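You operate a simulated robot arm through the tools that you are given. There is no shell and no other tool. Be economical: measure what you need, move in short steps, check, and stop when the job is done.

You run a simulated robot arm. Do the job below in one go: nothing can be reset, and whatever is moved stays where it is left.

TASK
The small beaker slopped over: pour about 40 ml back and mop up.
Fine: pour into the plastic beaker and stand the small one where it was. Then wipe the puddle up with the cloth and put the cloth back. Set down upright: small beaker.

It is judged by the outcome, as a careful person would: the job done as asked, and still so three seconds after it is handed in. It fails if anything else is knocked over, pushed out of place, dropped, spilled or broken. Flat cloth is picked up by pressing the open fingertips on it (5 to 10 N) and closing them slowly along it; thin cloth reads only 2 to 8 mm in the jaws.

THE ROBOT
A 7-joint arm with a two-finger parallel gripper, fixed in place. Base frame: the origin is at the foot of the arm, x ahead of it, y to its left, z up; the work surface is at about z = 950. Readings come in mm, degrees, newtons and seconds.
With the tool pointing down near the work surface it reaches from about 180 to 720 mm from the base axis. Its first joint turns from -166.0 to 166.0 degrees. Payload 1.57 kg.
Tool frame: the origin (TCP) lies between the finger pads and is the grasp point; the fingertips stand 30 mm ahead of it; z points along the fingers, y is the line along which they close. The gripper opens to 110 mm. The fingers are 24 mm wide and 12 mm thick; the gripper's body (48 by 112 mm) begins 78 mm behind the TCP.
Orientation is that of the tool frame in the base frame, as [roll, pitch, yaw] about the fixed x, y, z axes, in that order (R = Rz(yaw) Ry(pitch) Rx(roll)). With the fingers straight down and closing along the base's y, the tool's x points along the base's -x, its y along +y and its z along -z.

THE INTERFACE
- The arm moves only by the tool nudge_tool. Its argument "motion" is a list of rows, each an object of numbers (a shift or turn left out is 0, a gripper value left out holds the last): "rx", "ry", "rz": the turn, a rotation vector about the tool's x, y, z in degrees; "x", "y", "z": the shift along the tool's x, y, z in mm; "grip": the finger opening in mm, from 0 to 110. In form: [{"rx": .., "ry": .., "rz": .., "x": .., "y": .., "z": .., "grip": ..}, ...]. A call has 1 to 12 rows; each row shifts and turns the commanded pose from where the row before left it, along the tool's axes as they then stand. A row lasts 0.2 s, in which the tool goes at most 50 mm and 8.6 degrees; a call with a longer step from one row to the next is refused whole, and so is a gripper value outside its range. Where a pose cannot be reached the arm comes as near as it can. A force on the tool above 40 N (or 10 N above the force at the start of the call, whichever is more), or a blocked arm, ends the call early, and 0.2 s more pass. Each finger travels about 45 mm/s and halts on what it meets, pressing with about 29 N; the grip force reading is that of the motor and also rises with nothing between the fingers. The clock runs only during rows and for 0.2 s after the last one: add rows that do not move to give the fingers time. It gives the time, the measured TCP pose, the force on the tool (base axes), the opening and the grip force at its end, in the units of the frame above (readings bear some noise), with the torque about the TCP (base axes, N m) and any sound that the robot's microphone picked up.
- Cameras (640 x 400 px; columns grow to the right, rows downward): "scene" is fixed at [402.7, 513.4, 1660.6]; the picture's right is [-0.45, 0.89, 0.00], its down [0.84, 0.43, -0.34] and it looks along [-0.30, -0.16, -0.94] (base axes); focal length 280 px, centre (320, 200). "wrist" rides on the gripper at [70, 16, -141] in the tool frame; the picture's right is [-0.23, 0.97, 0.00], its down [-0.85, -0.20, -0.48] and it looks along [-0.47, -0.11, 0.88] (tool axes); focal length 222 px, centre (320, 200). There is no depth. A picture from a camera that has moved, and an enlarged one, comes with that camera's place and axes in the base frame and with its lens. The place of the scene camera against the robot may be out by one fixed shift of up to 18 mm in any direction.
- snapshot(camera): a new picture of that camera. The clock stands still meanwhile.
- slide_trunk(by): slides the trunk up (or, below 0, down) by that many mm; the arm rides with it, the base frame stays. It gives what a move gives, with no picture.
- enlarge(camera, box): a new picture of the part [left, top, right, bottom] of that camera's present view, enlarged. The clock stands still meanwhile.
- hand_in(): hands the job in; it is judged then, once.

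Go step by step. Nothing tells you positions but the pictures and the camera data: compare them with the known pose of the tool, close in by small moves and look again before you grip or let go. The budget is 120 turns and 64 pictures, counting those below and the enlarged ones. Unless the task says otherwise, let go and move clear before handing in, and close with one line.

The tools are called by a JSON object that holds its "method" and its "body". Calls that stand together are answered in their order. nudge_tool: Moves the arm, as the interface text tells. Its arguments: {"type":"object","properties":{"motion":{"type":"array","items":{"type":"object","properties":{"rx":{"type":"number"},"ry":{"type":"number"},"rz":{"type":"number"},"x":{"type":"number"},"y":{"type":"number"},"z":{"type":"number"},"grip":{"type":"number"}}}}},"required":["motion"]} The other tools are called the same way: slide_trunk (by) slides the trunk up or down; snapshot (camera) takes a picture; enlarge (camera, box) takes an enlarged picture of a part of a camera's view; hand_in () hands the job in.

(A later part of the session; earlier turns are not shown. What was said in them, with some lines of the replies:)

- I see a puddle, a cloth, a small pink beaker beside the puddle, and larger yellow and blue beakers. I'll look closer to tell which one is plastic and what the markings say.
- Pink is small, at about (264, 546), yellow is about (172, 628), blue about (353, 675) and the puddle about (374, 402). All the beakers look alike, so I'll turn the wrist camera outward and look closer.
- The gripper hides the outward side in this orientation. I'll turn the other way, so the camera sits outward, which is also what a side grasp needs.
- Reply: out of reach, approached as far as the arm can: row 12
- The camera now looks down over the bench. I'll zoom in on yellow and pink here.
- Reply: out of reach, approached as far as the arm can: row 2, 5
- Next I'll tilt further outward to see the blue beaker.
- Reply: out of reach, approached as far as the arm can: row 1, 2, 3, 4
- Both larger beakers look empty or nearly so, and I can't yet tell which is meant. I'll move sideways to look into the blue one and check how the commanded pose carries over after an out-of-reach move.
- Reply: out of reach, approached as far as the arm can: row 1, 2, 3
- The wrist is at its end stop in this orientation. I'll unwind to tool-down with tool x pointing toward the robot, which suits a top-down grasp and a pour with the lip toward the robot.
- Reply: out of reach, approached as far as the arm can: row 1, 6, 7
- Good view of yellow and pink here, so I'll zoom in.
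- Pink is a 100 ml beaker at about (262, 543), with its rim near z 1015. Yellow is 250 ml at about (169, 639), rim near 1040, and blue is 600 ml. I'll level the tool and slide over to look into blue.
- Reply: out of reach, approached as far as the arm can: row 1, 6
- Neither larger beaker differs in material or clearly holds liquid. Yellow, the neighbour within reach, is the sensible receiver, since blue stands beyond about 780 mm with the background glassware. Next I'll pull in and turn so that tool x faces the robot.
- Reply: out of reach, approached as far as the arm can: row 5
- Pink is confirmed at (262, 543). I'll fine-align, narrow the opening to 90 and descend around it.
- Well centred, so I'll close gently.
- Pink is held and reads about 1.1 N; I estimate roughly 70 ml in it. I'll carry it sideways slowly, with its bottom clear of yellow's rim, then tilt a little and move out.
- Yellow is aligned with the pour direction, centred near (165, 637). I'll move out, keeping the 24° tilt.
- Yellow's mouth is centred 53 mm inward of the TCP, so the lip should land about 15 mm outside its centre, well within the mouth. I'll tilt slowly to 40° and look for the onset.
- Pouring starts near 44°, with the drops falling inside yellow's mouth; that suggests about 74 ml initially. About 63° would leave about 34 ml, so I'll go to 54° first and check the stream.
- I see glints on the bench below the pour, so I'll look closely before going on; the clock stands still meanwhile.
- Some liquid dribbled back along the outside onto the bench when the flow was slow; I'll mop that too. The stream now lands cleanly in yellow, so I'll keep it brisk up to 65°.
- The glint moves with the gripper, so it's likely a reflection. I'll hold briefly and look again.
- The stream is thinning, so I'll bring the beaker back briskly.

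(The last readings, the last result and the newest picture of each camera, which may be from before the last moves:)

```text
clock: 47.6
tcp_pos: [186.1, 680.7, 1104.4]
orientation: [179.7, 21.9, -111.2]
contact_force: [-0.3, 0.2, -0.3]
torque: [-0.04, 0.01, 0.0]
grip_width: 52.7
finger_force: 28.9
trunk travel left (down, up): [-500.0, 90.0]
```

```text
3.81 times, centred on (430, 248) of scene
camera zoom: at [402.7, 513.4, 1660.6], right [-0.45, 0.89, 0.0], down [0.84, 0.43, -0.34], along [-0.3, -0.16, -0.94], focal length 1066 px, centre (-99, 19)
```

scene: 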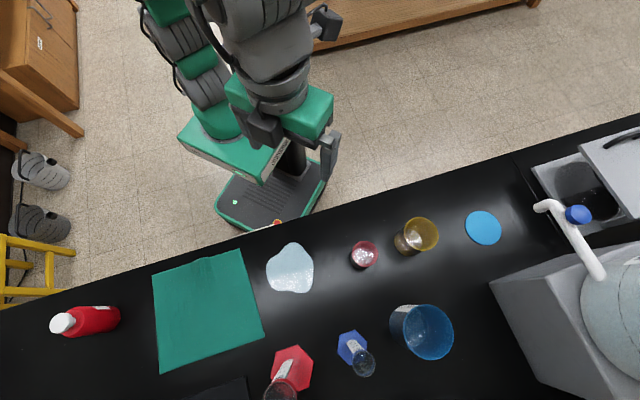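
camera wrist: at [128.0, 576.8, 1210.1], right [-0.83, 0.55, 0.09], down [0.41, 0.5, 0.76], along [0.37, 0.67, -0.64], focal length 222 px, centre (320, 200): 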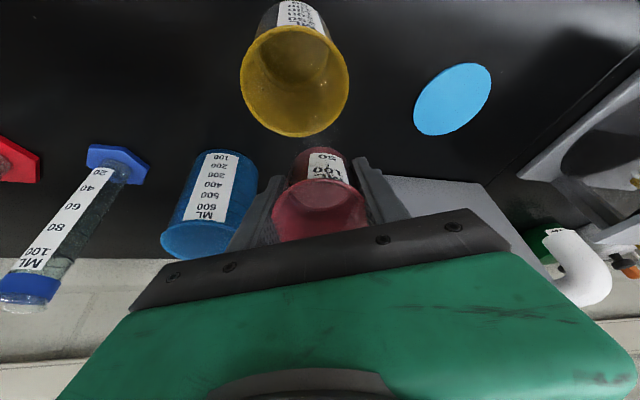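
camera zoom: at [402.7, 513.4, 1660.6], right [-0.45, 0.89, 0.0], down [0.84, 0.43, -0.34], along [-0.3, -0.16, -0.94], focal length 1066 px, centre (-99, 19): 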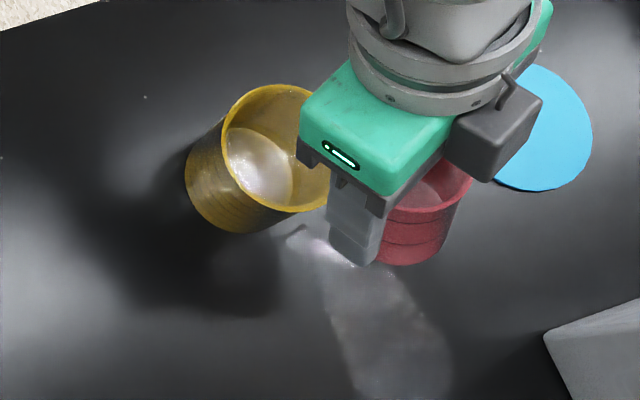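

I'm waiting here for any drips and weighing a few times.

{"method": "nudge_tool", "body": {"motion": [{"ry": 7}, {"ry": 7}, {"ry": 5}, {}]}}

{"method": "nudge_tool", "body": {"motion": [{}]}}

{"method": "nudge_tool", "body": {"motion": [{}]}}

{"method": "nudge_tool", "body": {"motion": [{}]}}

{"method": "nudge_tool", "body": {"motion": [{}]}}

{"method": "nudge_tool", "body": {"motion": [{}]}}

{"method": "enlarge", "body": {"camera": "wrist", "box": [220, 0, 400, 245]}}

```text
clock: 48.6
tcp_pos: [176.3, 664.7, 1097.0]
orientation: [178.4, 9.6, -111.2]
contact_force: [0.6, 0.4, -0.6]
torque: [-0.01, 0.02, -0.01]
grip_width: 52.5
finger_force: 28.8
out of reach, approached as far as the arm can: row 2, 3
trunk travel left (down, up): [-500.0, 90.0]
```

```text
clock: 49.0
tcp_pos: [176.8, 666.0, 1097.6]
orientation: [178.4, 9.6, -111.2]
contact_force: [0.9, 0.9, -0.4]
torque: [-0.01, 0.04, 0.02]
grip_width: 52.6
finger_force: 29.3
trunk travel left (down, up): [-500.0, 90.0]
```

```text
clock: 49.4
tcp_pos: [175.5, 665.0, 1098.0]
orientation: [178.4, 9.6, -111.1]
contact_force: [0.1, 0.7, -1.0]
torque: [-0.01, -0.01, -0.04]
grip_width: 52.7
finger_force: 28.8
trunk travel left (down, up): [-500.0, 90.0]
```

```text
clock: 49.8
tcp_pos: [176.1, 665.3, 1097.5]
orientation: [178.3, 9.7, -111.2]
contact_force: [0.2, -0.1, -1.7]
torque: [-0.02, 0.04, -0.01]
grip_width: 52.7
finger_force: 29.0
trunk travel left (down, up): [-500.0, 90.0]
```

```text
clock: 50.2
tcp_pos: [176.2, 666.2, 1097.0]
orientation: [178.4, 9.7, -111.2]
contact_force: [0.3, -0.3, -0.4]
torque: [0.04, 0.0, 0.01]
grip_width: 52.9
finger_force: 28.9
trunk travel left (down, up): [-500.0, 90.0]
```

```text
clock: 50.6
tcp_pos: [176.5, 664.5, 1097.4]
orientation: [178.4, 9.7, -111.2]
contact_force: [-0.5, 1.1, -1.5]
torque: [-0.01, -0.02, 0.02]
grip_width: 52.7
finger_force: 29.2
trunk travel left (down, up): [-500.0, 90.0]
```

```text
1.63 times, centred on (310, 122) of wrist
camera zoom: at [131.6, 582.4, 1224.9], right [-0.83, 0.56, 0.07], down [0.48, 0.63, 0.61], along [0.3, 0.54, -0.79], focal length 363 px, centre (336, 326)
```

zoom: 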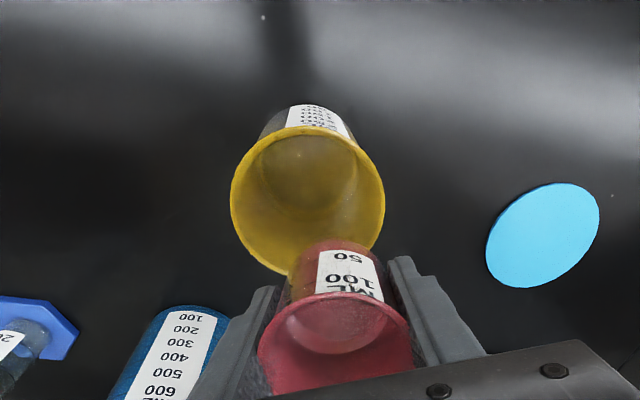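

Weight fell by about 0.45 N, which fits roughly 40 ml. I'll carry pink back over its old place.

{"method": "nudge_tool", "body": {"motion": [{"x": 5, "z": -2}, {"x": 11, "z": -3}, {"x": 16, "z": -3}, {"x": 16, "z": -3}, {"x": 16, "z": -3}, {"x": 11, "z": -2}, {"x": 6, "z": -1}, {"x": 3}, {"ry": 5, "rx": 0.8}, {"ry": 4.7, "rx": 0.8}, {}]}}

{"method": "nudge_tool", "body": {"motion": [{"y": -5}, {"y": -10}, {"y": -14}, {"y": -15}, {"y": -15}, {"y": -15}, {"y": -15}, {"y": -13}, {"y": -10}, {"y": -7}, {"y": -3}, {}]}}

{"method": "snapshot", "body": {"camera": "scene"}}

```text
clock: 53.0
tcp_pos: [146.3, 585.5, 1100.3]
orientation: [180.0, -0.1, -111.0]
contact_force: [0.0, 1.4, -0.6]
torque: [0.0, -0.01, 0.03]
grip_width: 52.7
finger_force: 29.6
trunk travel left (down, up): [-500.0, 90.0]
```

```text
clock: 55.6
tcp_pos: [259.6, 540.9, 1100.7]
orientation: [-180.0, 0.0, -111.0]
contact_force: [0.3, -0.1, -0.3]
torque: [-0.05, 0.02, 0.03]
grip_width: 52.9
finger_force: 28.9
trunk travel left (down, up): [-500.0, 90.0]
```

```text
22 pictures are left
```

scene: 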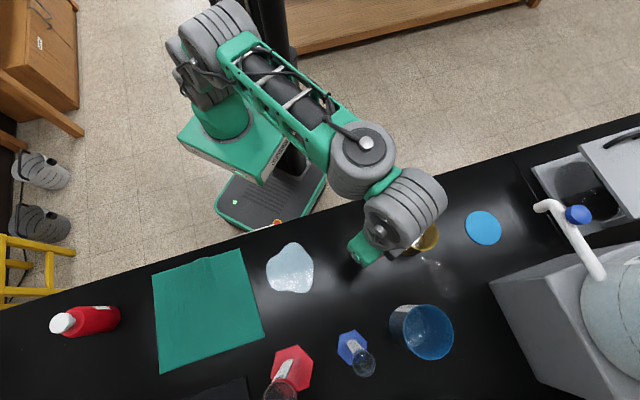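

{"method": "nudge_tool", "body": {"motion": [{"x": -1, "y": -0.9, "z": 10}, {"z": 18}, {"z": 18}, {"z": 18}, {"z": 16}, {"z": 13}, {"z": 9}, {"z": 6}, {"z": 3.5}, {"z": 2}, {}, {}]}}

```text
clock: 58.2
tcp_pos: [261.1, 542.2, 987.3]
orientation: [-179.9, 0.1, -111.1]
contact_force: [-1.1, 0.4, 9.8]
torque: [0.17, 0.17, 0.06]
grip_width: 52.8
finger_force: 28.9
trunk travel left (down, up): [-500.0, 90.0]
```

It's touching the bench at the same height as before, so I'll release it gently.

{"method": "nudge_tool", "body": {"motion": [{"z": -0.4}, {"grip": 54}, {"grip": 58}, {"grip": 66}, {"grip": 78}, {"grip": 90}, {}, {"z": -15}, {"z": -25}, {"z": -30}, {"z": -30}, {"z": -30}]}}

{"method": "nudge_tool", "body": {"motion": [{"x": 20, "z": -10}, {"x": 30, "z": -10}, {"x": 40}, {"x": 40}, {"x": 40}, {}]}}

{"method": "snapshot", "body": {"camera": "scene"}}

{"method": "enlarge", "body": {"camera": "scene", "box": [340, 205, 500, 305]}}

```text
clock: 60.8
tcp_pos: [260.3, 545.7, 1115.4]
orientation: [-179.9, -0.1, -111.1]
contact_force: [0.1, 0.4, 0.5]
torque: [0.01, 0.01, 0.02]
grip_width: 90.1
finger_force: 0.1
trunk travel left (down, up): [-500.0, 90.0]
```

```text
clock: 62.2
tcp_pos: [201.4, 384.3, 1136.2]
orientation: [179.9, 0.0, -111.0]
contact_force: [-0.5, -0.3, -0.1]
torque: [-0.03, -0.01, 0.03]
grip_width: 90.1
finger_force: 0.0
trunk travel left (down, up): [-500.0, 90.0]
```

```text
21 pictures are left
```

scene: 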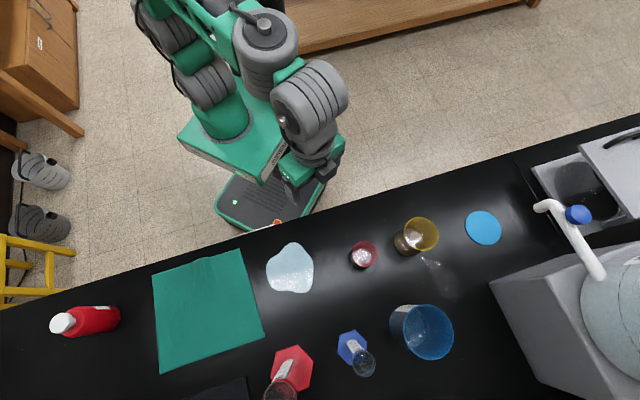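

```text
4.00 times, centred on (420, 255) of scene
camera zoom: at [402.7, 513.4, 1660.6], right [-0.45, 0.89, 0.0], down [0.84, 0.43, -0.34], along [-0.3, -0.16, -0.94], focal length 1119 px, centre (-80, -20)
```

zoom: 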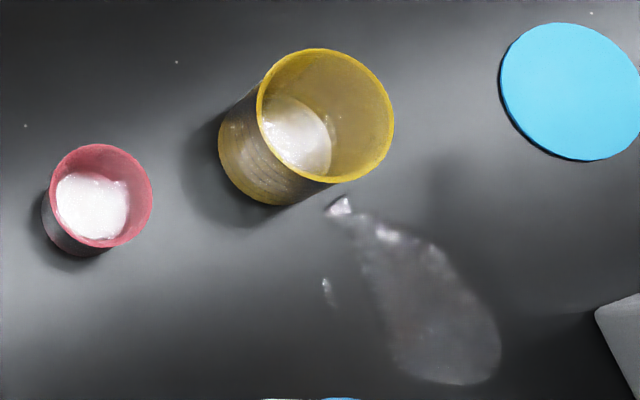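

Pink is back in place, and there's a real second spill next to yellow, stretching outward to about (250, 796). I'll wipe both. The cloth lies as a roughly 220 mm square centred near (537, 258), so I'll move over it now.

{"method": "nudge_tool", "body": {"motion": [{"y": -20}, {"y": -38}, {"y": -40}, {"y": -40}, {"y": -40}, {"y": -40}, {"y": -40}, {"y": -40}, {"y": -38}, {"y": -23}, {}]}}

{"method": "nudge_tool", "body": {"motion": [{"rz": 8.5}, {"rz": 8.5}, {"rz": 8.5}, {"rz": 8.5}, {"rz": 8.5, "grip": 70}, {}, {}]}}

{"method": "snapshot", "body": {"camera": "wrist"}}

```text
clock: 64.6
tcp_pos: [535.8, 255.0, 1137.3]
orientation: [-180.0, 0.0, -111.1]
contact_force: [-1.4, -0.6, 0.5]
torque: [0.02, -0.02, -0.02]
grip_width: 90.0
finger_force: 0.1
trunk travel left (down, up): [-500.0, 90.0]
```

```text
clock: 66.2
tcp_pos: [535.3, 253.0, 1136.3]
orientation: [179.9, 0.0, -153.6]
contact_force: [0.6, 0.2, 1.0]
torque: [-0.03, -0.01, 0.04]
grip_width: 69.9
finger_force: 0.1
trunk travel left (down, up): [-500.0, 90.0]
```

```text
19 pictures are left
camera wrist: at [465.1, 236.5, 1278.0], right [-0.23, 0.97, 0.0], down [0.86, 0.2, 0.48], along [0.47, 0.11, -0.88], focal length 222 px, centre (320, 200)
```

wrist: 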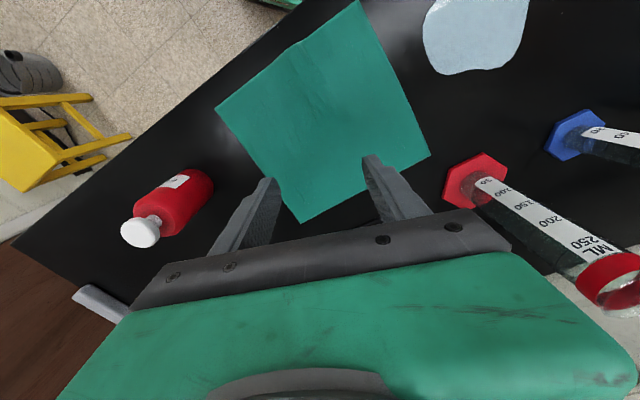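

The cloth's centre is at (533, 261). I'll descend onto it.

{"method": "nudge_tool", "body": {"motion": [{"x": -1.8, "y": 8, "z": 10}, {"z": 30}, {"z": 30}, {"z": 30}, {"z": 25}, {"z": 15}, {"z": 8}, {"z": 4}, {}]}}

{"method": "nudge_tool", "body": {"motion": [{"z": 1.5}, {"z": 1}, {}]}}

```text
clock: 68.2
tcp_pos: [533.9, 262.4, 984.1]
orientation: [180.0, 0.0, -153.6]
contact_force: [0.3, -0.3, 0.6]
torque: [0.02, -0.01, -0.01]
grip_width: 69.8
finger_force: 0.2
trunk travel left (down, up): [-500.0, 90.0]
```

```text
clock: 69.0
tcp_pos: [532.3, 262.1, 984.6]
orientation: [-180.0, 0.1, -153.6]
contact_force: [2.8, -2.3, 11.0]
torque: [-0.12, -0.08, 0.01]
grip_width: 70.2
finger_force: 0.1
trunk travel left (down, up): [-500.0, 90.0]
```

Contact at 11 N; I'll ease off slightly and close slowly along the cloth.

{"method": "nudge_tool", "body": {"motion": [{"z": -0.4}, {"grip": 65}, {"grip": 60}, {"grip": 55}, {"grip": 50}, {"grip": 45}, {"grip": 40}, {"grip": 35}]}}

{"method": "nudge_tool", "body": {"motion": [{"grip": 30}, {"grip": 25}, {"grip": 20}, {"grip": 15}, {"grip": 10}, {"grip": 5}, {"grip": 0}, {}, {}]}}

```text
clock: 70.8
tcp_pos: [532.4, 262.1, 983.9]
orientation: [179.9, -0.1, -153.7]
contact_force: [0.4, -0.5, 14.2]
torque: [0.01, -0.03, -0.01]
grip_width: 35.5
finger_force: 0.6
trunk travel left (down, up): [-500.0, 90.0]
```

```text
clock: 72.8
tcp_pos: [531.3, 262.2, 983.2]
orientation: [180.0, -0.1, -153.5]
contact_force: [0.2, 0.6, 15.1]
torque: [0.03, 0.01, -0.05]
grip_width: 5.5
finger_force: 25.2
trunk travel left (down, up): [-500.0, 90.0]
```

Grip reads 5.5 mm, so the cloth is caught. I'll lift and check.

{"method": "nudge_tool", "body": {"motion": [{"z": -10}, {"z": -20}, {"z": -30}, {"z": -30}, {"z": -30}, {"z": -30}, {"z": -30}, {}]}}

{"method": "snapshot", "body": {"camera": "scene"}}

```text
clock: 74.6
tcp_pos: [531.7, 262.4, 1163.4]
orientation: [-180.0, -0.1, -153.6]
contact_force: [-0.1, 0.2, -0.5]
torque: [0.01, -0.04, -0.01]
grip_width: 5.2
finger_force: 25.6
trunk travel left (down, up): [-500.0, 90.0]
```

```text
18 pictures are left
```

scene: 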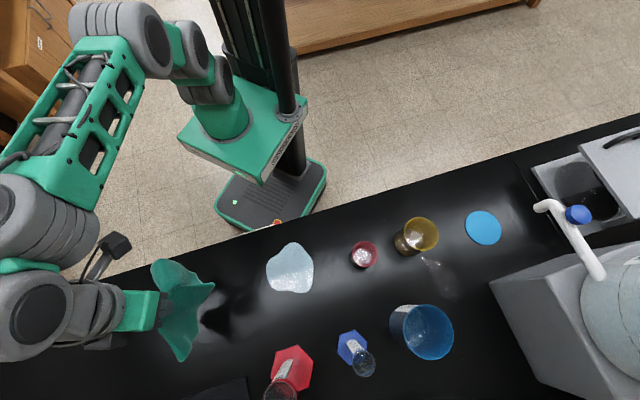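

The cloth hangs from the gripper. I'll carry it over the puddle at about (374, 402) and lower it.

{"method": "nudge_tool", "body": {"motion": [{"x": 8, "y": 19}, {"x": 15, "y": 37}, {"x": 16, "y": 39}, {"x": 16, "y": 39}, {"x": 15, "y": 37}, {"x": 9, "y": 24}, {}, {}]}}

{"method": "nudge_tool", "body": {"motion": [{"z": 30}, {"z": 30}, {"z": 30}, {"z": 30}, {"z": 25}, {"z": 15}, {"z": 8}, {"z": 5}, {}]}}

```text
clock: 76.4
tcp_pos: [376.3, 401.3, 1161.4]
orientation: [180.0, -0.1, -153.6]
contact_force: [-0.2, -0.2, -0.3]
torque: [0.0, -0.01, 0.02]
grip_width: 5.1
finger_force: 25.6
trunk travel left (down, up): [-500.0, 90.0]
```

```text
clock: 78.4
tcp_pos: [373.8, 402.5, 991.5]
orientation: [179.9, 0.3, -153.6]
contact_force: [-2.8, 2.8, 19.9]
torque: [0.12, -0.07, 0.02]
grip_width: 4.9
finger_force: 25.4
trunk travel left (down, up): [-500.0, 90.0]
```

It's pressing firmly on the bunched cloth. I'll ease off and wipe back and forth.

{"method": "nudge_tool", "body": {"motion": [{"z": -2}, {"y": 15}, {"y": 15}, {"y": 15}, {"x": 12, "y": -8}, {"x": 8, "y": -15}, {"y": -20}, {"y": -20}, {"y": -20}, {"x": -10, "y": -7}, {"x": -10}, {"y": 10}]}}

{"method": "snapshot", "body": {"camera": "scene"}}

```text
clock: 81.0
tcp_pos: [390.5, 370.2, 991.9]
orientation: [180.0, -0.1, -153.7]
contact_force: [3.5, -4.5, 16.1]
torque: [-0.12, -0.22, -0.01]
grip_width: 5.1
finger_force: 25.1
trunk travel left (down, up): [-500.0, 90.0]
```

```text
17 pictures are left
```

scene: 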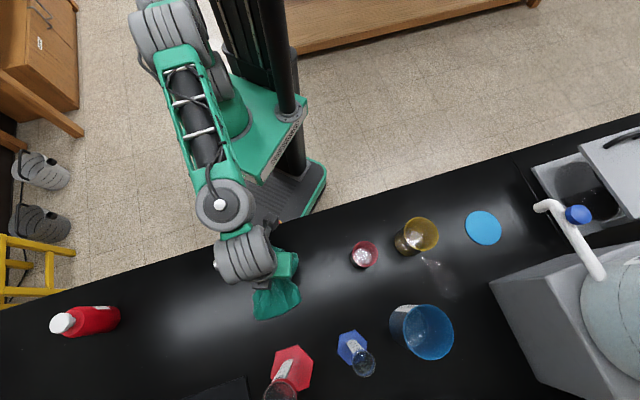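

{"method": "nudge_tool", "body": {"motion": [{"x": -14, "y": 12}, {"x": -14, "y": 12}, {"x": -14, "y": 12}, {"x": 18}, {"x": 18, "y": 3}, {"x": 18, "y": 3}, {"x": 18, "y": 3}, {"x": 18}, {"x": 15}, {"x": -15, "y": 13}, {"x": -15, "y": 14}, {"x": -15, "y": 14}]}}

{"method": "nudge_tool", "body": {"motion": [{"x": -10, "y": -18}, {"x": -10, "y": -18}, {"y": -20}, {"y": -20}, {"z": -10}, {"z": -30}, {"z": -40}, {"z": -45}, {"z": -45}, {}]}}

{"method": "snapshot", "body": {"camera": "scene"}}

```text
clock: 83.6
tcp_pos: [334.8, 439.9, 992.8]
orientation: [-179.9, 0.0, -153.6]
contact_force: [-0.3, -3.6, 14.7]
torque: [-0.13, -0.09, 0.01]
grip_width: 5.0
finger_force: 25.4
trunk travel left (down, up): [-500.0, 90.0]
```

```text
clock: 85.8
tcp_pos: [387.8, 381.2, 1161.5]
orientation: [-180.0, -0.1, -153.6]
contact_force: [-0.6, 0.7, -0.6]
torque: [0.02, 0.01, 0.0]
grip_width: 5.2
finger_force: 25.4
trunk travel left (down, up): [-500.0, 90.0]
```

```text
16 pictures are left
```

scene: 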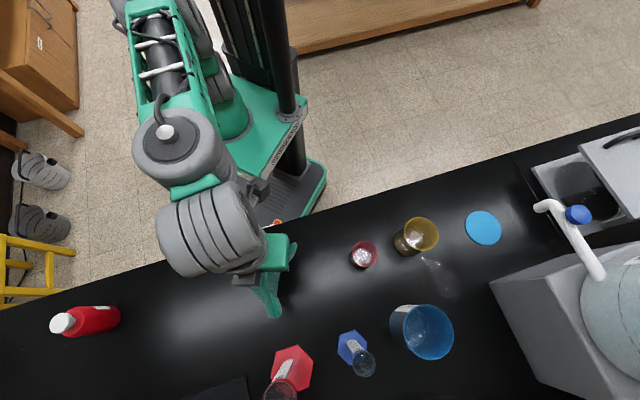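

The main puddle area looks dry where I can see it. Now for the second spill: I'll raise the trunk for reach, turn and tilt the tool, and carry the cloth along the gap between pink/yellow and blue.

{"method": "slide_trunk", "body": {"by": 88}}

{"method": "nudge_tool", "body": {"motion": [{"rz": -7.6}, {"rz": -7.6}, {"rz": -7.6}, {"rz": -7.6}, {"rz": -7.6}, {"rz": -7.6}, {"ry": -7.5}, {"ry": -7.5}, {"ry": -7.5}, {}]}}

{"method": "enlarge", "body": {"camera": "scene", "box": [200, 210, 520, 400]}}

```text
clock: 87.0
tcp_pos: [387.5, 381.3, 1249.1]
orientation: [179.9, -0.1, -153.5]
contact_force: [0.3, -0.6, 0.3]
torque: [-0.01, -0.02, -0.01]
grip_width: 5.2
finger_force: 26.1
trunk travel left (down, up): [-588.0, 2.0]
```

```text
clock: 89.2
tcp_pos: [386.3, 381.4, 1249.7]
orientation: [180.0, 22.5, -108.0]
contact_force: [-0.3, 0.4, 0.5]
torque: [-0.01, 0.0, -0.06]
grip_width: 5.3
finger_force: 25.3
trunk travel left (down, up): [-588.0, 2.0]
```

```text
2.00 times, centred on (360, 305) of scene
camera zoom: at [402.7, 513.4, 1660.6], right [-0.45, 0.89, 0.0], down [0.84, 0.43, -0.34], along [-0.3, -0.16, -0.94], focal length 560 px, centre (240, -10)
```

zoom: 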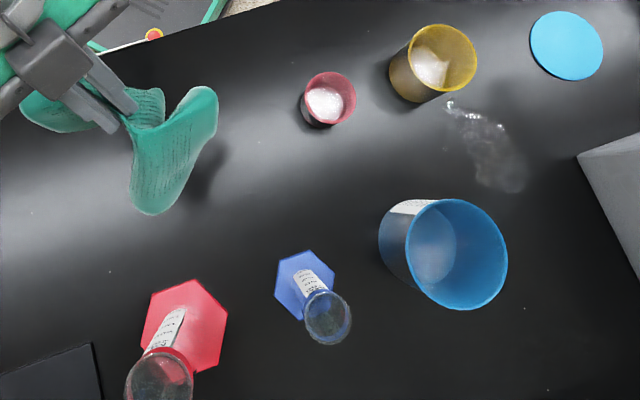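

{"method": "nudge_tool", "body": {"motion": [{"x": -12, "y": 10, "z": 10}, {"x": -23, "y": 19, "z": 19}, {"x": -24, "y": 20, "z": 20}, {"x": -24, "y": 20, "z": 20}, {"x": -24, "y": 20, "z": 20}, {"x": -20, "y": 18, "z": 16}, {"x": -12, "y": 11, "z": 12}, {}]}}

```text
clock: 91.0
tcp_pos: [328.9, 581.0, 1195.6]
orientation: [-179.9, 22.4, -108.0]
contact_force: [0.9, 0.1, -0.3]
torque: [-0.02, 0.0, -0.08]
grip_width: 4.7
finger_force: 25.5
trunk travel left (down, up): [-588.0, 2.0]
```

{"method": "nudge_tool", "body": {"motion": [{"x": -8, "y": 12, "z": 6}, {"x": -16, "y": 26, "z": 12}, {"x": -19, "y": 30, "z": 14}, {"x": -19, "y": 30, "z": 14}, {"x": -16, "y": 26, "z": 12}, {"x": -10, "y": 16, "z": 8}, {"x": -5, "y": 9, "z": 5}, {}, {}]}}

{"method": "enlarge", "body": {"camera": "scene", "box": [320, 180, 560, 350]}}

```text
clock: 93.0
tcp_pos: [216.4, 731.5, 1161.6]
orientation: [-180.0, 22.4, -108.0]
contact_force: [0.0, 1.1, -0.6]
torque: [-0.02, -0.02, -0.02]
grip_width: 4.9
finger_force: 26.0
out of reach, approached as far as the arm can: row 7
trunk travel left (down, up): [-588.0, 2.0]
```

```text
2.35 times, centred on (440, 265) of scene
camera zoom: at [402.7, 513.4, 1660.6], right [-0.45, 0.89, 0.0], down [0.84, 0.43, -0.34], along [-0.3, -0.16, -0.94], focal length 658 px, centre (38, 47)
```

zoom: 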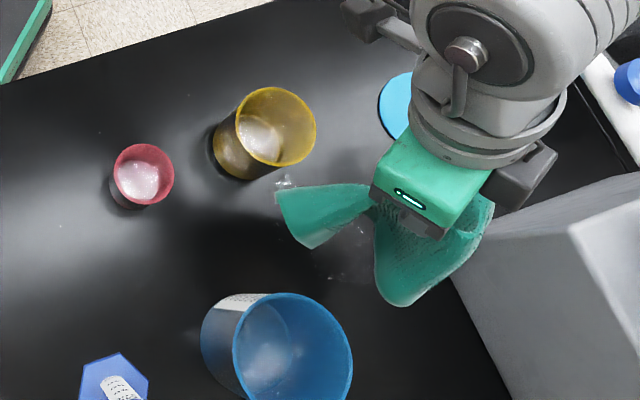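

The cloth is over the spill. I'll lower it straight down with the tilt held.

{"method": "nudge_tool", "body": {"motion": [{"x": 9, "z": 22}, {"x": 11, "z": 27}, {"x": 11, "z": 27}, {"x": 11, "z": 27}, {"x": 9, "z": 22}, {"x": 6, "z": 14}, {"x": 4, "z": 9}, {}]}}

{"method": "enlarge", "body": {"camera": "scene", "box": [320, 180, 560, 350]}}

```text
clock: 94.8
tcp_pos: [216.2, 730.9, 1003.0]
orientation: [179.9, 22.7, -108.0]
contact_force: [1.8, 0.5, 9.1]
torque: [0.08, -0.07, -0.02]
grip_width: 4.9
finger_force: 25.9
trunk travel left (down, up): [-588.0, 2.0]
```

```text
2.35 times, centred on (440, 265) of scene
camera zoom: at [402.7, 513.4, 1660.6], right [-0.45, 0.89, 0.0], down [0.84, 0.43, -0.34], along [-0.3, -0.16, -0.94], focal length 658 px, centre (38, 47)
```

zoom: 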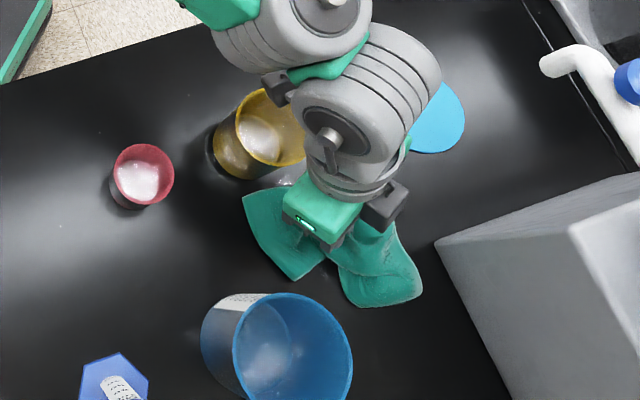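

{"method": "nudge_tool", "body": {"motion": [{"x": 1.2, "z": 3}, {"x": -13, "z": 5.4}, {"x": -13, "z": 5.4}, {"x": -9, "z": 3.8, "y": -10}, {"x": 14, "z": -5.8, "y": -10}, {"x": 14, "z": -5.8, "y": -4}, {"x": 14, "z": -5.8}, {"y": 15}, {"y": 15}, {"x": -14, "z": 5.8}, {"x": -14, "z": 5.8}]}}

{"method": "enlarge", "body": {"camera": "scene", "box": [320, 180, 560, 350]}}

```text
clock: 97.2
tcp_pos: [210.8, 751.3, 998.6]
orientation: [180.0, 22.5, -107.9]
contact_force: [-0.1, -0.7, 5.3]
torque: [-0.03, 0.06, -0.04]
grip_width: 5.2
finger_force: 25.5
out of reach, approached as far as the arm can: row 4
trunk travel left (down, up): [-588.0, 2.0]
```

```text
2.35 times, centred on (440, 265) of scene
camera zoom: at [402.7, 513.4, 1660.6], right [-0.45, 0.89, 0.0], down [0.84, 0.43, -0.34], along [-0.3, -0.16, -0.94], focal length 658 px, centre (38, 47)
```

zoom: 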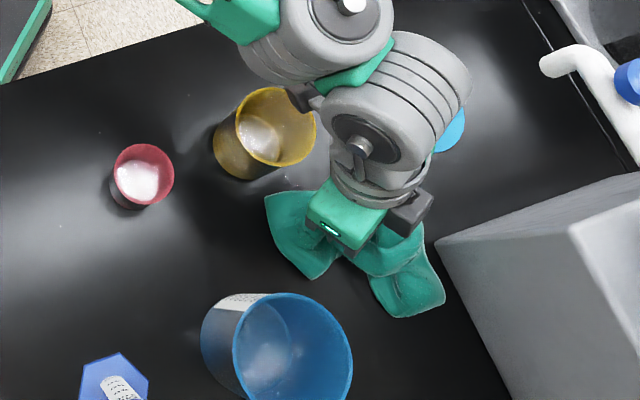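

The tip by yellow is gone. I'll do one more pass toward the far end, then lift and inspect.

{"method": "nudge_tool", "body": {"motion": [{"x": 1, "z": 2.5}, {"y": -14}, {"y": -14}, {"y": -14}, {"ry": -5}, {"ry": -4, "x": -8, "z": 5}, {"x": -8, "z": 5}, {"x": 12, "z": -7, "y": 6}, {"x": 12, "z": -7, "y": 8}, {"x": 12, "z": -7, "y": 8}]}}

{"method": "nudge_tool", "body": {"motion": [{"x": -6, "z": -11}, {"x": -13, "z": -22}, {"x": -15, "z": -26}, {"x": -15, "z": -26}, {"x": -15, "z": -26}, {}]}}

{"method": "enlarge", "body": {"camera": "scene", "box": [320, 180, 560, 350]}}

```text
clock: 99.4
tcp_pos: [222.5, 722.3, 995.3]
orientation: [180.0, 31.6, -108.1]
contact_force: [3.0, 1.9, 14.9]
torque: [0.07, 0.0, -0.05]
grip_width: 5.0
finger_force: 25.2
trunk travel left (down, up): [-588.0, 2.0]
```

```text
clock: 100.8
tcp_pos: [222.6, 718.8, 1122.5]
orientation: [180.0, 31.4, -108.0]
contact_force: [-0.4, -0.5, -0.4]
torque: [0.0, -0.01, -0.01]
grip_width: 4.9
finger_force: 24.9
trunk travel left (down, up): [-588.0, 2.0]
```

```text
2.35 times, centred on (440, 265) of scene
camera zoom: at [402.7, 513.4, 1660.6], right [-0.45, 0.89, 0.0], down [0.84, 0.43, -0.34], along [-0.3, -0.16, -0.94], focal length 658 px, centre (38, 47)
```

zoom: 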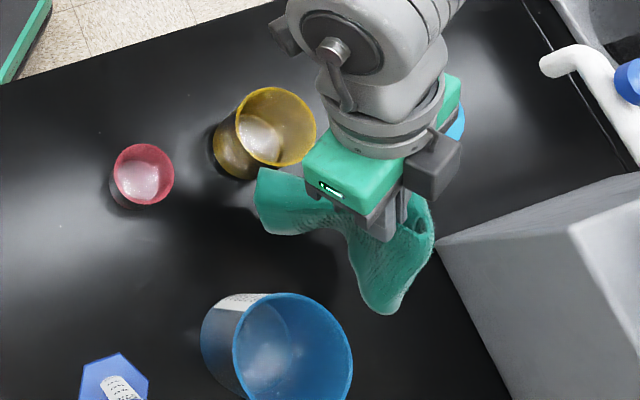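

The spill looks gone. I'll raise the cloth and take it back the same way.

{"method": "nudge_tool", "body": {"motion": [{"x": -10, "z": -17}, {"x": -11, "z": -17}, {"x": 5, "z": -7, "y": -12}, {"x": 11, "z": -13, "y": -24}, {"x": 12, "z": -15, "y": -26}, {"x": 12, "z": -15, "y": -26}, {"x": 12, "z": -14, "y": -26}, {"x": 9, "z": -10, "y": -18}, {"x": 5, "z": -6, "y": -11}, {}]}}

{"method": "enlarge", "body": {"camera": "scene", "box": [220, 180, 540, 380]}}

```text
clock: 103.0
tcp_pos: [329.5, 582.7, 1193.5]
orientation: [179.9, 31.4, -108.0]
contact_force: [0.1, 0.8, 0.0]
torque: [-0.01, 0.01, -0.02]
grip_width: 4.8
finger_force: 25.8
trunk travel left (down, up): [-588.0, 2.0]
```

```text
2.00 times, centred on (380, 280) of scene
camera zoom: at [402.7, 513.4, 1660.6], right [-0.45, 0.89, 0.0], down [0.84, 0.43, -0.34], along [-0.3, -0.16, -0.94], focal length 560 px, centre (200, 40)
```

zoom: 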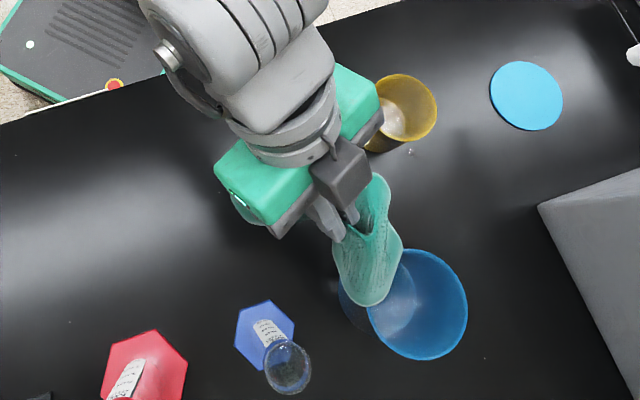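

{"method": "enlarge", "body": {"camera": "scene", "box": [400, 220, 480, 280]}}

```text
6.67 times, centred on (440, 250) of scene
camera zoom: at [402.7, 513.4, 1660.6], right [-0.45, 0.89, 0.0], down [0.84, 0.43, -0.34], along [-0.3, -0.16, -0.94], focal length 1866 px, centre (-480, -133)
```

zoom: 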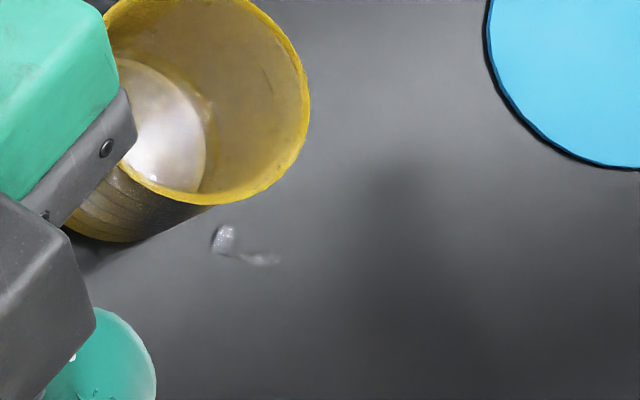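

A small drop remains beside yellow at about (188, 690), while yellow itself hasn't moved. I'll go back for it, lowering where I did before and dragging gently toward it.

{"method": "nudge_tool", "body": {"motion": [{"x": -6, "y": 13, "z": 8}, {"x": -12, "y": 26, "z": 16}, {"x": -14, "y": 30, "z": 18}, {"x": -14, "y": 30, "z": 18}, {"x": -12, "y": 27, "z": 16}, {"x": -8, "y": 17, "z": 11}, {"x": -4, "y": 9, "z": 6}, {}]}}

{"method": "nudge_tool", "body": {"motion": [{"x": 11, "z": 18}, {"x": 15, "z": 25}, {"x": 15, "z": 25}, {"x": 15, "z": 25}, {"x": 12, "z": 20}, {"x": 7, "z": 12}, {}]}}

{"method": "enlarge", "body": {"camera": "scene", "box": [360, 190, 520, 310]}}

```text
clock: 104.8
tcp_pos: [216.6, 733.5, 1152.9]
orientation: [179.9, 31.6, -108.1]
contact_force: [-0.4, 0.5, 0.3]
torque: [-0.02, 0.0, 0.01]
grip_width: 5.1
finger_force: 25.0
trunk travel left (down, up): [-588.0, 2.0]
```

```text
clock: 106.4
tcp_pos: [217.8, 734.1, 1007.0]
orientation: [-180.0, 31.5, -108.0]
contact_force: [0.1, -0.5, 1.3]
torque: [-0.05, 0.05, -0.01]
grip_width: 5.1
finger_force: 25.7
trunk travel left (down, up): [-588.0, 2.0]
```

```text
3.33 times, centred on (440, 250) of scene
camera zoom: at [402.7, 513.4, 1660.6], right [-0.45, 0.89, 0.0], down [0.84, 0.43, -0.34], along [-0.3, -0.16, -0.94], focal length 933 px, centre (-80, 33)
```

zoom: 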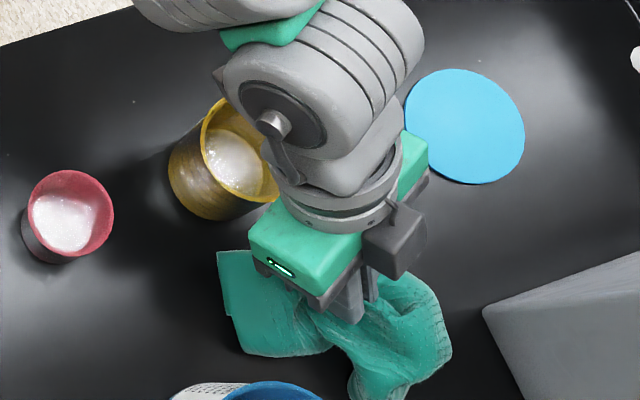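

Near yellow the tool must be almost vertical to clear its rim. I'll straighten while drawing in, then press and sweep sideways over the drop.

{"method": "nudge_tool", "body": {"motion": [{"ry": 5, "x": 6.3, "z": -3.1}, {"ry": 5, "x": 6.5, "z": -2.5}, {"ry": 5, "x": 6.7, "z": -1.9}, {"ry": 5, "x": 6.9, "z": -1.3}, {"ry": 5, "x": 7, "z": -0.7}, {}]}}

{"method": "enlarge", "body": {"camera": "scene", "box": [360, 190, 520, 310]}}

```text
clock: 107.8
tcp_pos: [206.3, 697.3, 1004.0]
orientation: [179.8, 6.4, -107.9]
contact_force: [-0.2, 1.4, 0.4]
torque: [0.0, 0.01, -0.01]
grip_width: 4.9
finger_force: 25.1
trunk travel left (down, up): [-588.0, 2.0]
```

```text
3.33 times, centred on (440, 250) of scene
camera zoom: at [402.7, 513.4, 1660.6], right [-0.45, 0.89, 0.0], down [0.84, 0.43, -0.34], along [-0.3, -0.16, -0.94], focal length 933 px, centre (-80, 33)
```

zoom: 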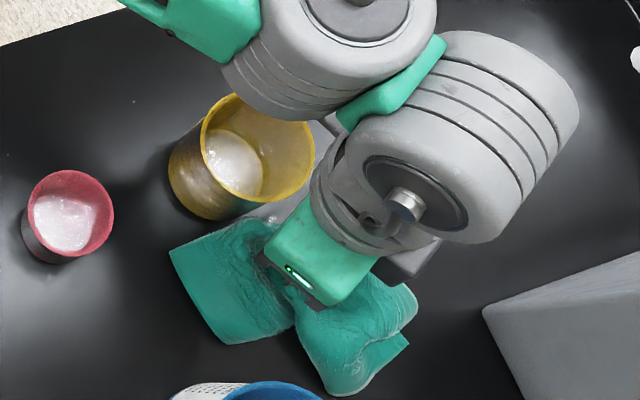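

{"method": "nudge_tool", "body": {"motion": [{"z": 6}, {"z": 5}, {"y": 8, "x": 3}, {"y": 8, "x": 3}, {"y": 8, "x": 1}, {"y": -8}, {"y": -8}, {"y": 8, "x": -6}, {"y": 8, "x": -6}, {"y": -12}, {"x": -10}, {}]}}

```text
clock: 110.4
tcp_pos: [202.1, 696.9, 992.6]
orientation: [180.0, 6.5, -108.0]
contact_force: [-1.8, 0.4, 3.0]
torque: [0.06, 0.05, -0.03]
grip_width: 5.0
finger_force: 25.7
out of reach, approached as far as the arm can: row 8, 9, 11
trunk travel left (down, up): [-588.0, 2.0]
```

I'll move sideways away from yellow, tilt for reach, and lift.

{"method": "nudge_tool", "body": {"motion": [{"y": -12}, {"y": -14, "ry": -4}, {"y": -12, "ry": -6, "x": -4, "z": -2}, {"ry": -7, "x": -10}, {"ry": -8, "x": -13, "z": -4}, {"x": -15, "z": -12}, {"x": -13, "z": -22}, {"x": -15, "z": -26}, {"x": -15, "z": -26}, {"x": -15, "z": -26}, {"x": -12, "z": -20}, {}]}}

```text
clock: 113.0
tcp_pos: [249.3, 710.9, 1163.5]
orientation: [179.9, 31.4, -107.9]
contact_force: [0.2, 0.2, 0.9]
torque: [0.0, -0.01, 0.01]
grip_width: 5.1
finger_force: 25.7
trunk travel left (down, up): [-588.0, 2.0]
```

{"method": "nudge_tool", "body": {"motion": [{"x": 6, "z": -7, "y": -10}, {"x": 11, "z": -13, "y": -19}, {"x": 13, "z": -15, "y": -22}, {"x": 13, "z": -15, "y": -22}, {"x": 12, "z": -13, "y": -20}, {"x": 8, "z": -9, "y": -14}, {"x": 5, "z": -5, "y": -9}, {}]}}

{"method": "enlarge", "body": {"camera": "scene", "box": [370, 195, 510, 300]}}

```text
clock: 114.8
tcp_pos: [327.9, 581.7, 1195.2]
orientation: [-180.0, 31.5, -108.0]
contact_force: [0.1, -0.7, 0.1]
torque: [-0.03, 0.04, 0.0]
grip_width: 5.2
finger_force: 25.0
trunk travel left (down, up): [-588.0, 2.0]
```

```text
3.81 times, centred on (440, 248) of scene
camera zoom: at [402.7, 513.4, 1660.6], right [-0.45, 0.89, 0.0], down [0.84, 0.43, -0.34], along [-0.3, -0.16, -0.94], focal length 1066 px, centre (-137, 19)
```

zoom: 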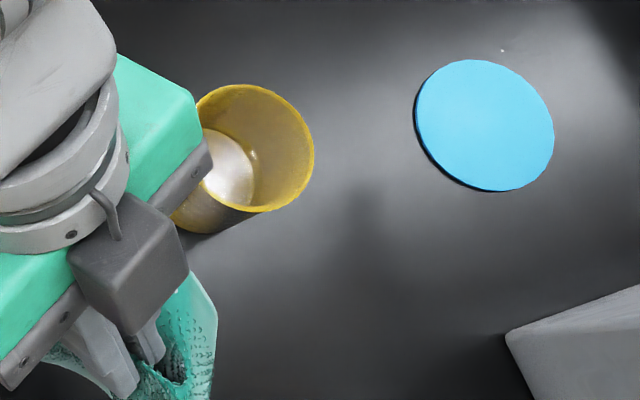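

The bench by yellow is clean. I'll return the cloth toward its own place.

{"method": "nudge_tool", "body": {"motion": [{"x": 8, "z": -9, "y": -8}, {"x": 18, "z": -20, "y": -18}, {"x": 20, "z": -22, "y": -20}, {"x": 20, "z": -22, "y": -20}, {"x": 20, "z": -22, "y": -20}, {"x": 18, "z": -20, "y": -18}, {"x": 12, "z": -13, "y": -11}, {"x": 5, "z": -5, "y": -4}, {}]}}

{"method": "nudge_tool", "body": {"motion": [{"ry": 7.9}, {"ry": 7.9}, {"ry": 7.9}, {"ry": 7.8}, {"rz": 7.6}, {"rz": 7.6}, {"rz": 7.6}, {"rz": 7.6}, {"rz": 7.6}, {"rz": 7.6}, {}]}}

```text
clock: 116.8
tcp_pos: [387.4, 378.9, 1245.3]
orientation: [-180.0, 31.5, -107.9]
contact_force: [1.1, -0.7, 0.0]
torque: [-0.01, 0.01, 0.0]
grip_width: 4.8
finger_force: 25.1
trunk travel left (down, up): [-588.0, 2.0]
```

```text
clock: 119.2
tcp_pos: [387.2, 380.6, 1244.5]
orientation: [-180.0, 0.1, -153.7]
contact_force: [-0.4, 0.1, 0.0]
torque: [0.03, 0.01, 0.09]
grip_width: 5.0
finger_force: 25.2
trunk travel left (down, up): [-588.0, 2.0]
```

{"method": "nudge_tool", "body": {"motion": [{"x": -8, "y": -17}, {"x": -16, "y": -35}, {"x": -17, "y": -37}, {"x": -16, "y": -36}, {"x": -12, "y": -28}, {"x": -8, "y": -17}, {}, {}]}}

{"method": "snapshot", "body": {"camera": "scene"}}

```text
clock: 121.0
tcp_pos: [530.2, 264.6, 1244.4]
orientation: [179.9, -0.1, -153.7]
contact_force: [-0.1, -0.9, 0.0]
torque: [-0.01, -0.02, 0.08]
grip_width: 4.9
finger_force: 25.1
trunk travel left (down, up): [-588.0, 2.0]
```

```text
5 pictures are left
```

scene: 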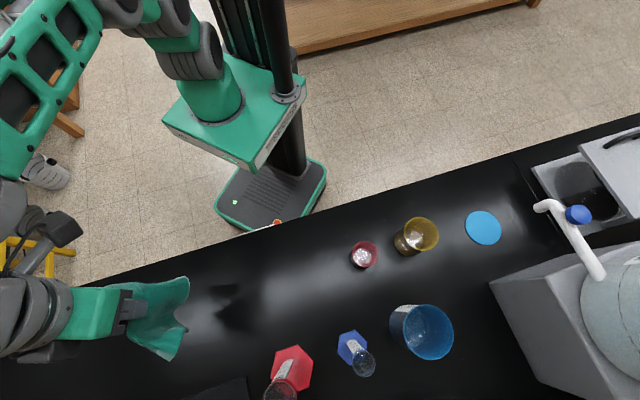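

Both puddles are gone. I'll lower the cloth at its original spot.

{"method": "nudge_tool", "body": {"motion": [{"x": -1, "y": -3, "z": 35}, {"z": 40}, {"z": 40}, {"z": 35}, {"z": 25}, {"z": 20}, {"z": 18}, {"z": 15}, {"z": 10}, {"z": 8}, {"z": 5}, {}]}}

{"method": "nudge_tool", "body": {"motion": [{"grip": 12}, {"grip": 25}, {"grip": 40}, {}, {"z": -10}, {"z": -30}, {"z": -40}, {"z": -40}, {"z": -40}]}}

{"method": "snapshot", "body": {"camera": "wrist"}}

```text
clock: 123.6
tcp_pos: [534.5, 261.1, 993.6]
orientation: [180.0, 0.1, -153.7]
contact_force: [3.0, 0.0, 7.7]
torque: [-0.03, -0.02, 0.04]
grip_width: 4.8
finger_force: 25.1
trunk travel left (down, up): [-588.0, 2.0]
```

```text
clock: 125.6
tcp_pos: [534.1, 260.3, 1153.7]
orientation: [180.0, 0.0, -153.6]
contact_force: [-0.3, 0.7, -0.3]
torque: [0.03, -0.04, -0.01]
grip_width: 40.0
finger_force: 0.1
trunk travel left (down, up): [-588.0, 2.0]
```

```text
4 pictures are left
camera wrist: at [464.3, 242.0, 1294.5], right [-0.23, 0.97, 0.0], down [0.86, 0.2, 0.48], along [0.46, 0.11, -0.88], focal length 222 px, centre (320, 200)
```

wrist: 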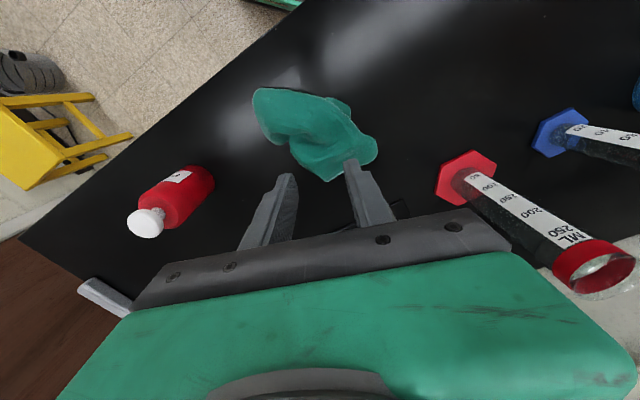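

The cloth is back, released and centred at about (529, 250). I'll move clear and do a final check.

{"method": "nudge_tool", "body": {"motion": [{"z": -30}, {"z": -30}, {"x": 40}, {"x": 40}, {"x": 40}, {"x": 40}, {}]}}

{"method": "snapshot", "body": {"camera": "scene"}}

{"method": "enlarge", "body": {"camera": "scene", "box": [330, 200, 490, 300]}}

```text
clock: 127.2
tcp_pos: [389.7, 190.3, 1214.2]
orientation: [-179.9, -0.2, -153.7]
contact_force: [0.7, -0.4, 0.3]
torque: [0.0, -0.03, -0.01]
grip_width: 40.2
finger_force: 0.2
trunk travel left (down, up): [-588.0, 2.0]
```

```text
3 pictures are left
```

scene: 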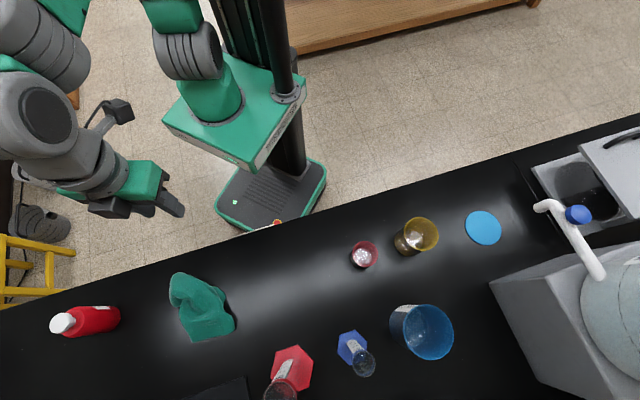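

```text
4.00 times, centred on (410, 250) of scene
camera zoom: at [402.7, 513.4, 1660.6], right [-0.45, 0.89, 0.0], down [0.84, 0.43, -0.34], along [-0.3, -0.16, -0.94], focal length 1119 px, centre (-40, 0)
```

zoom: 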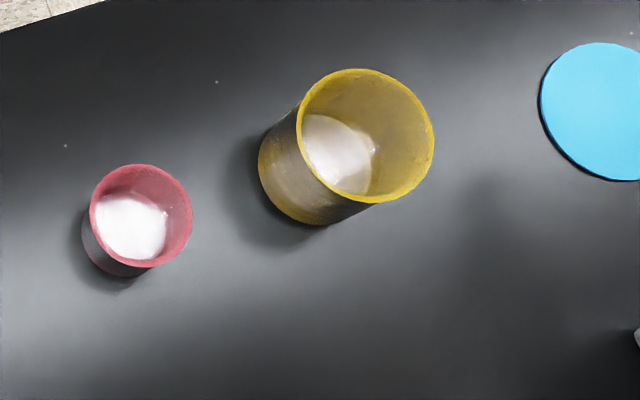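

The small beaker stands upright where it was, its level is lower and yellow's is higher, the bench is dry, and the cloth is back at its place. I'm handing in.

{"method": "hand_in", "body": {}}

```text
The job is handed in.
```

I poured roughly 40 ml (judged by tilt and weight, within about 20 ml) into the yellow beaker, my best guess at "the plastic beaker" since blue looked the same. The small beaker is back upright in its place; a little dribbled during the pour, I wiped that and the original puddle up, and the cloth is back at its spot but bunched rather than flat.
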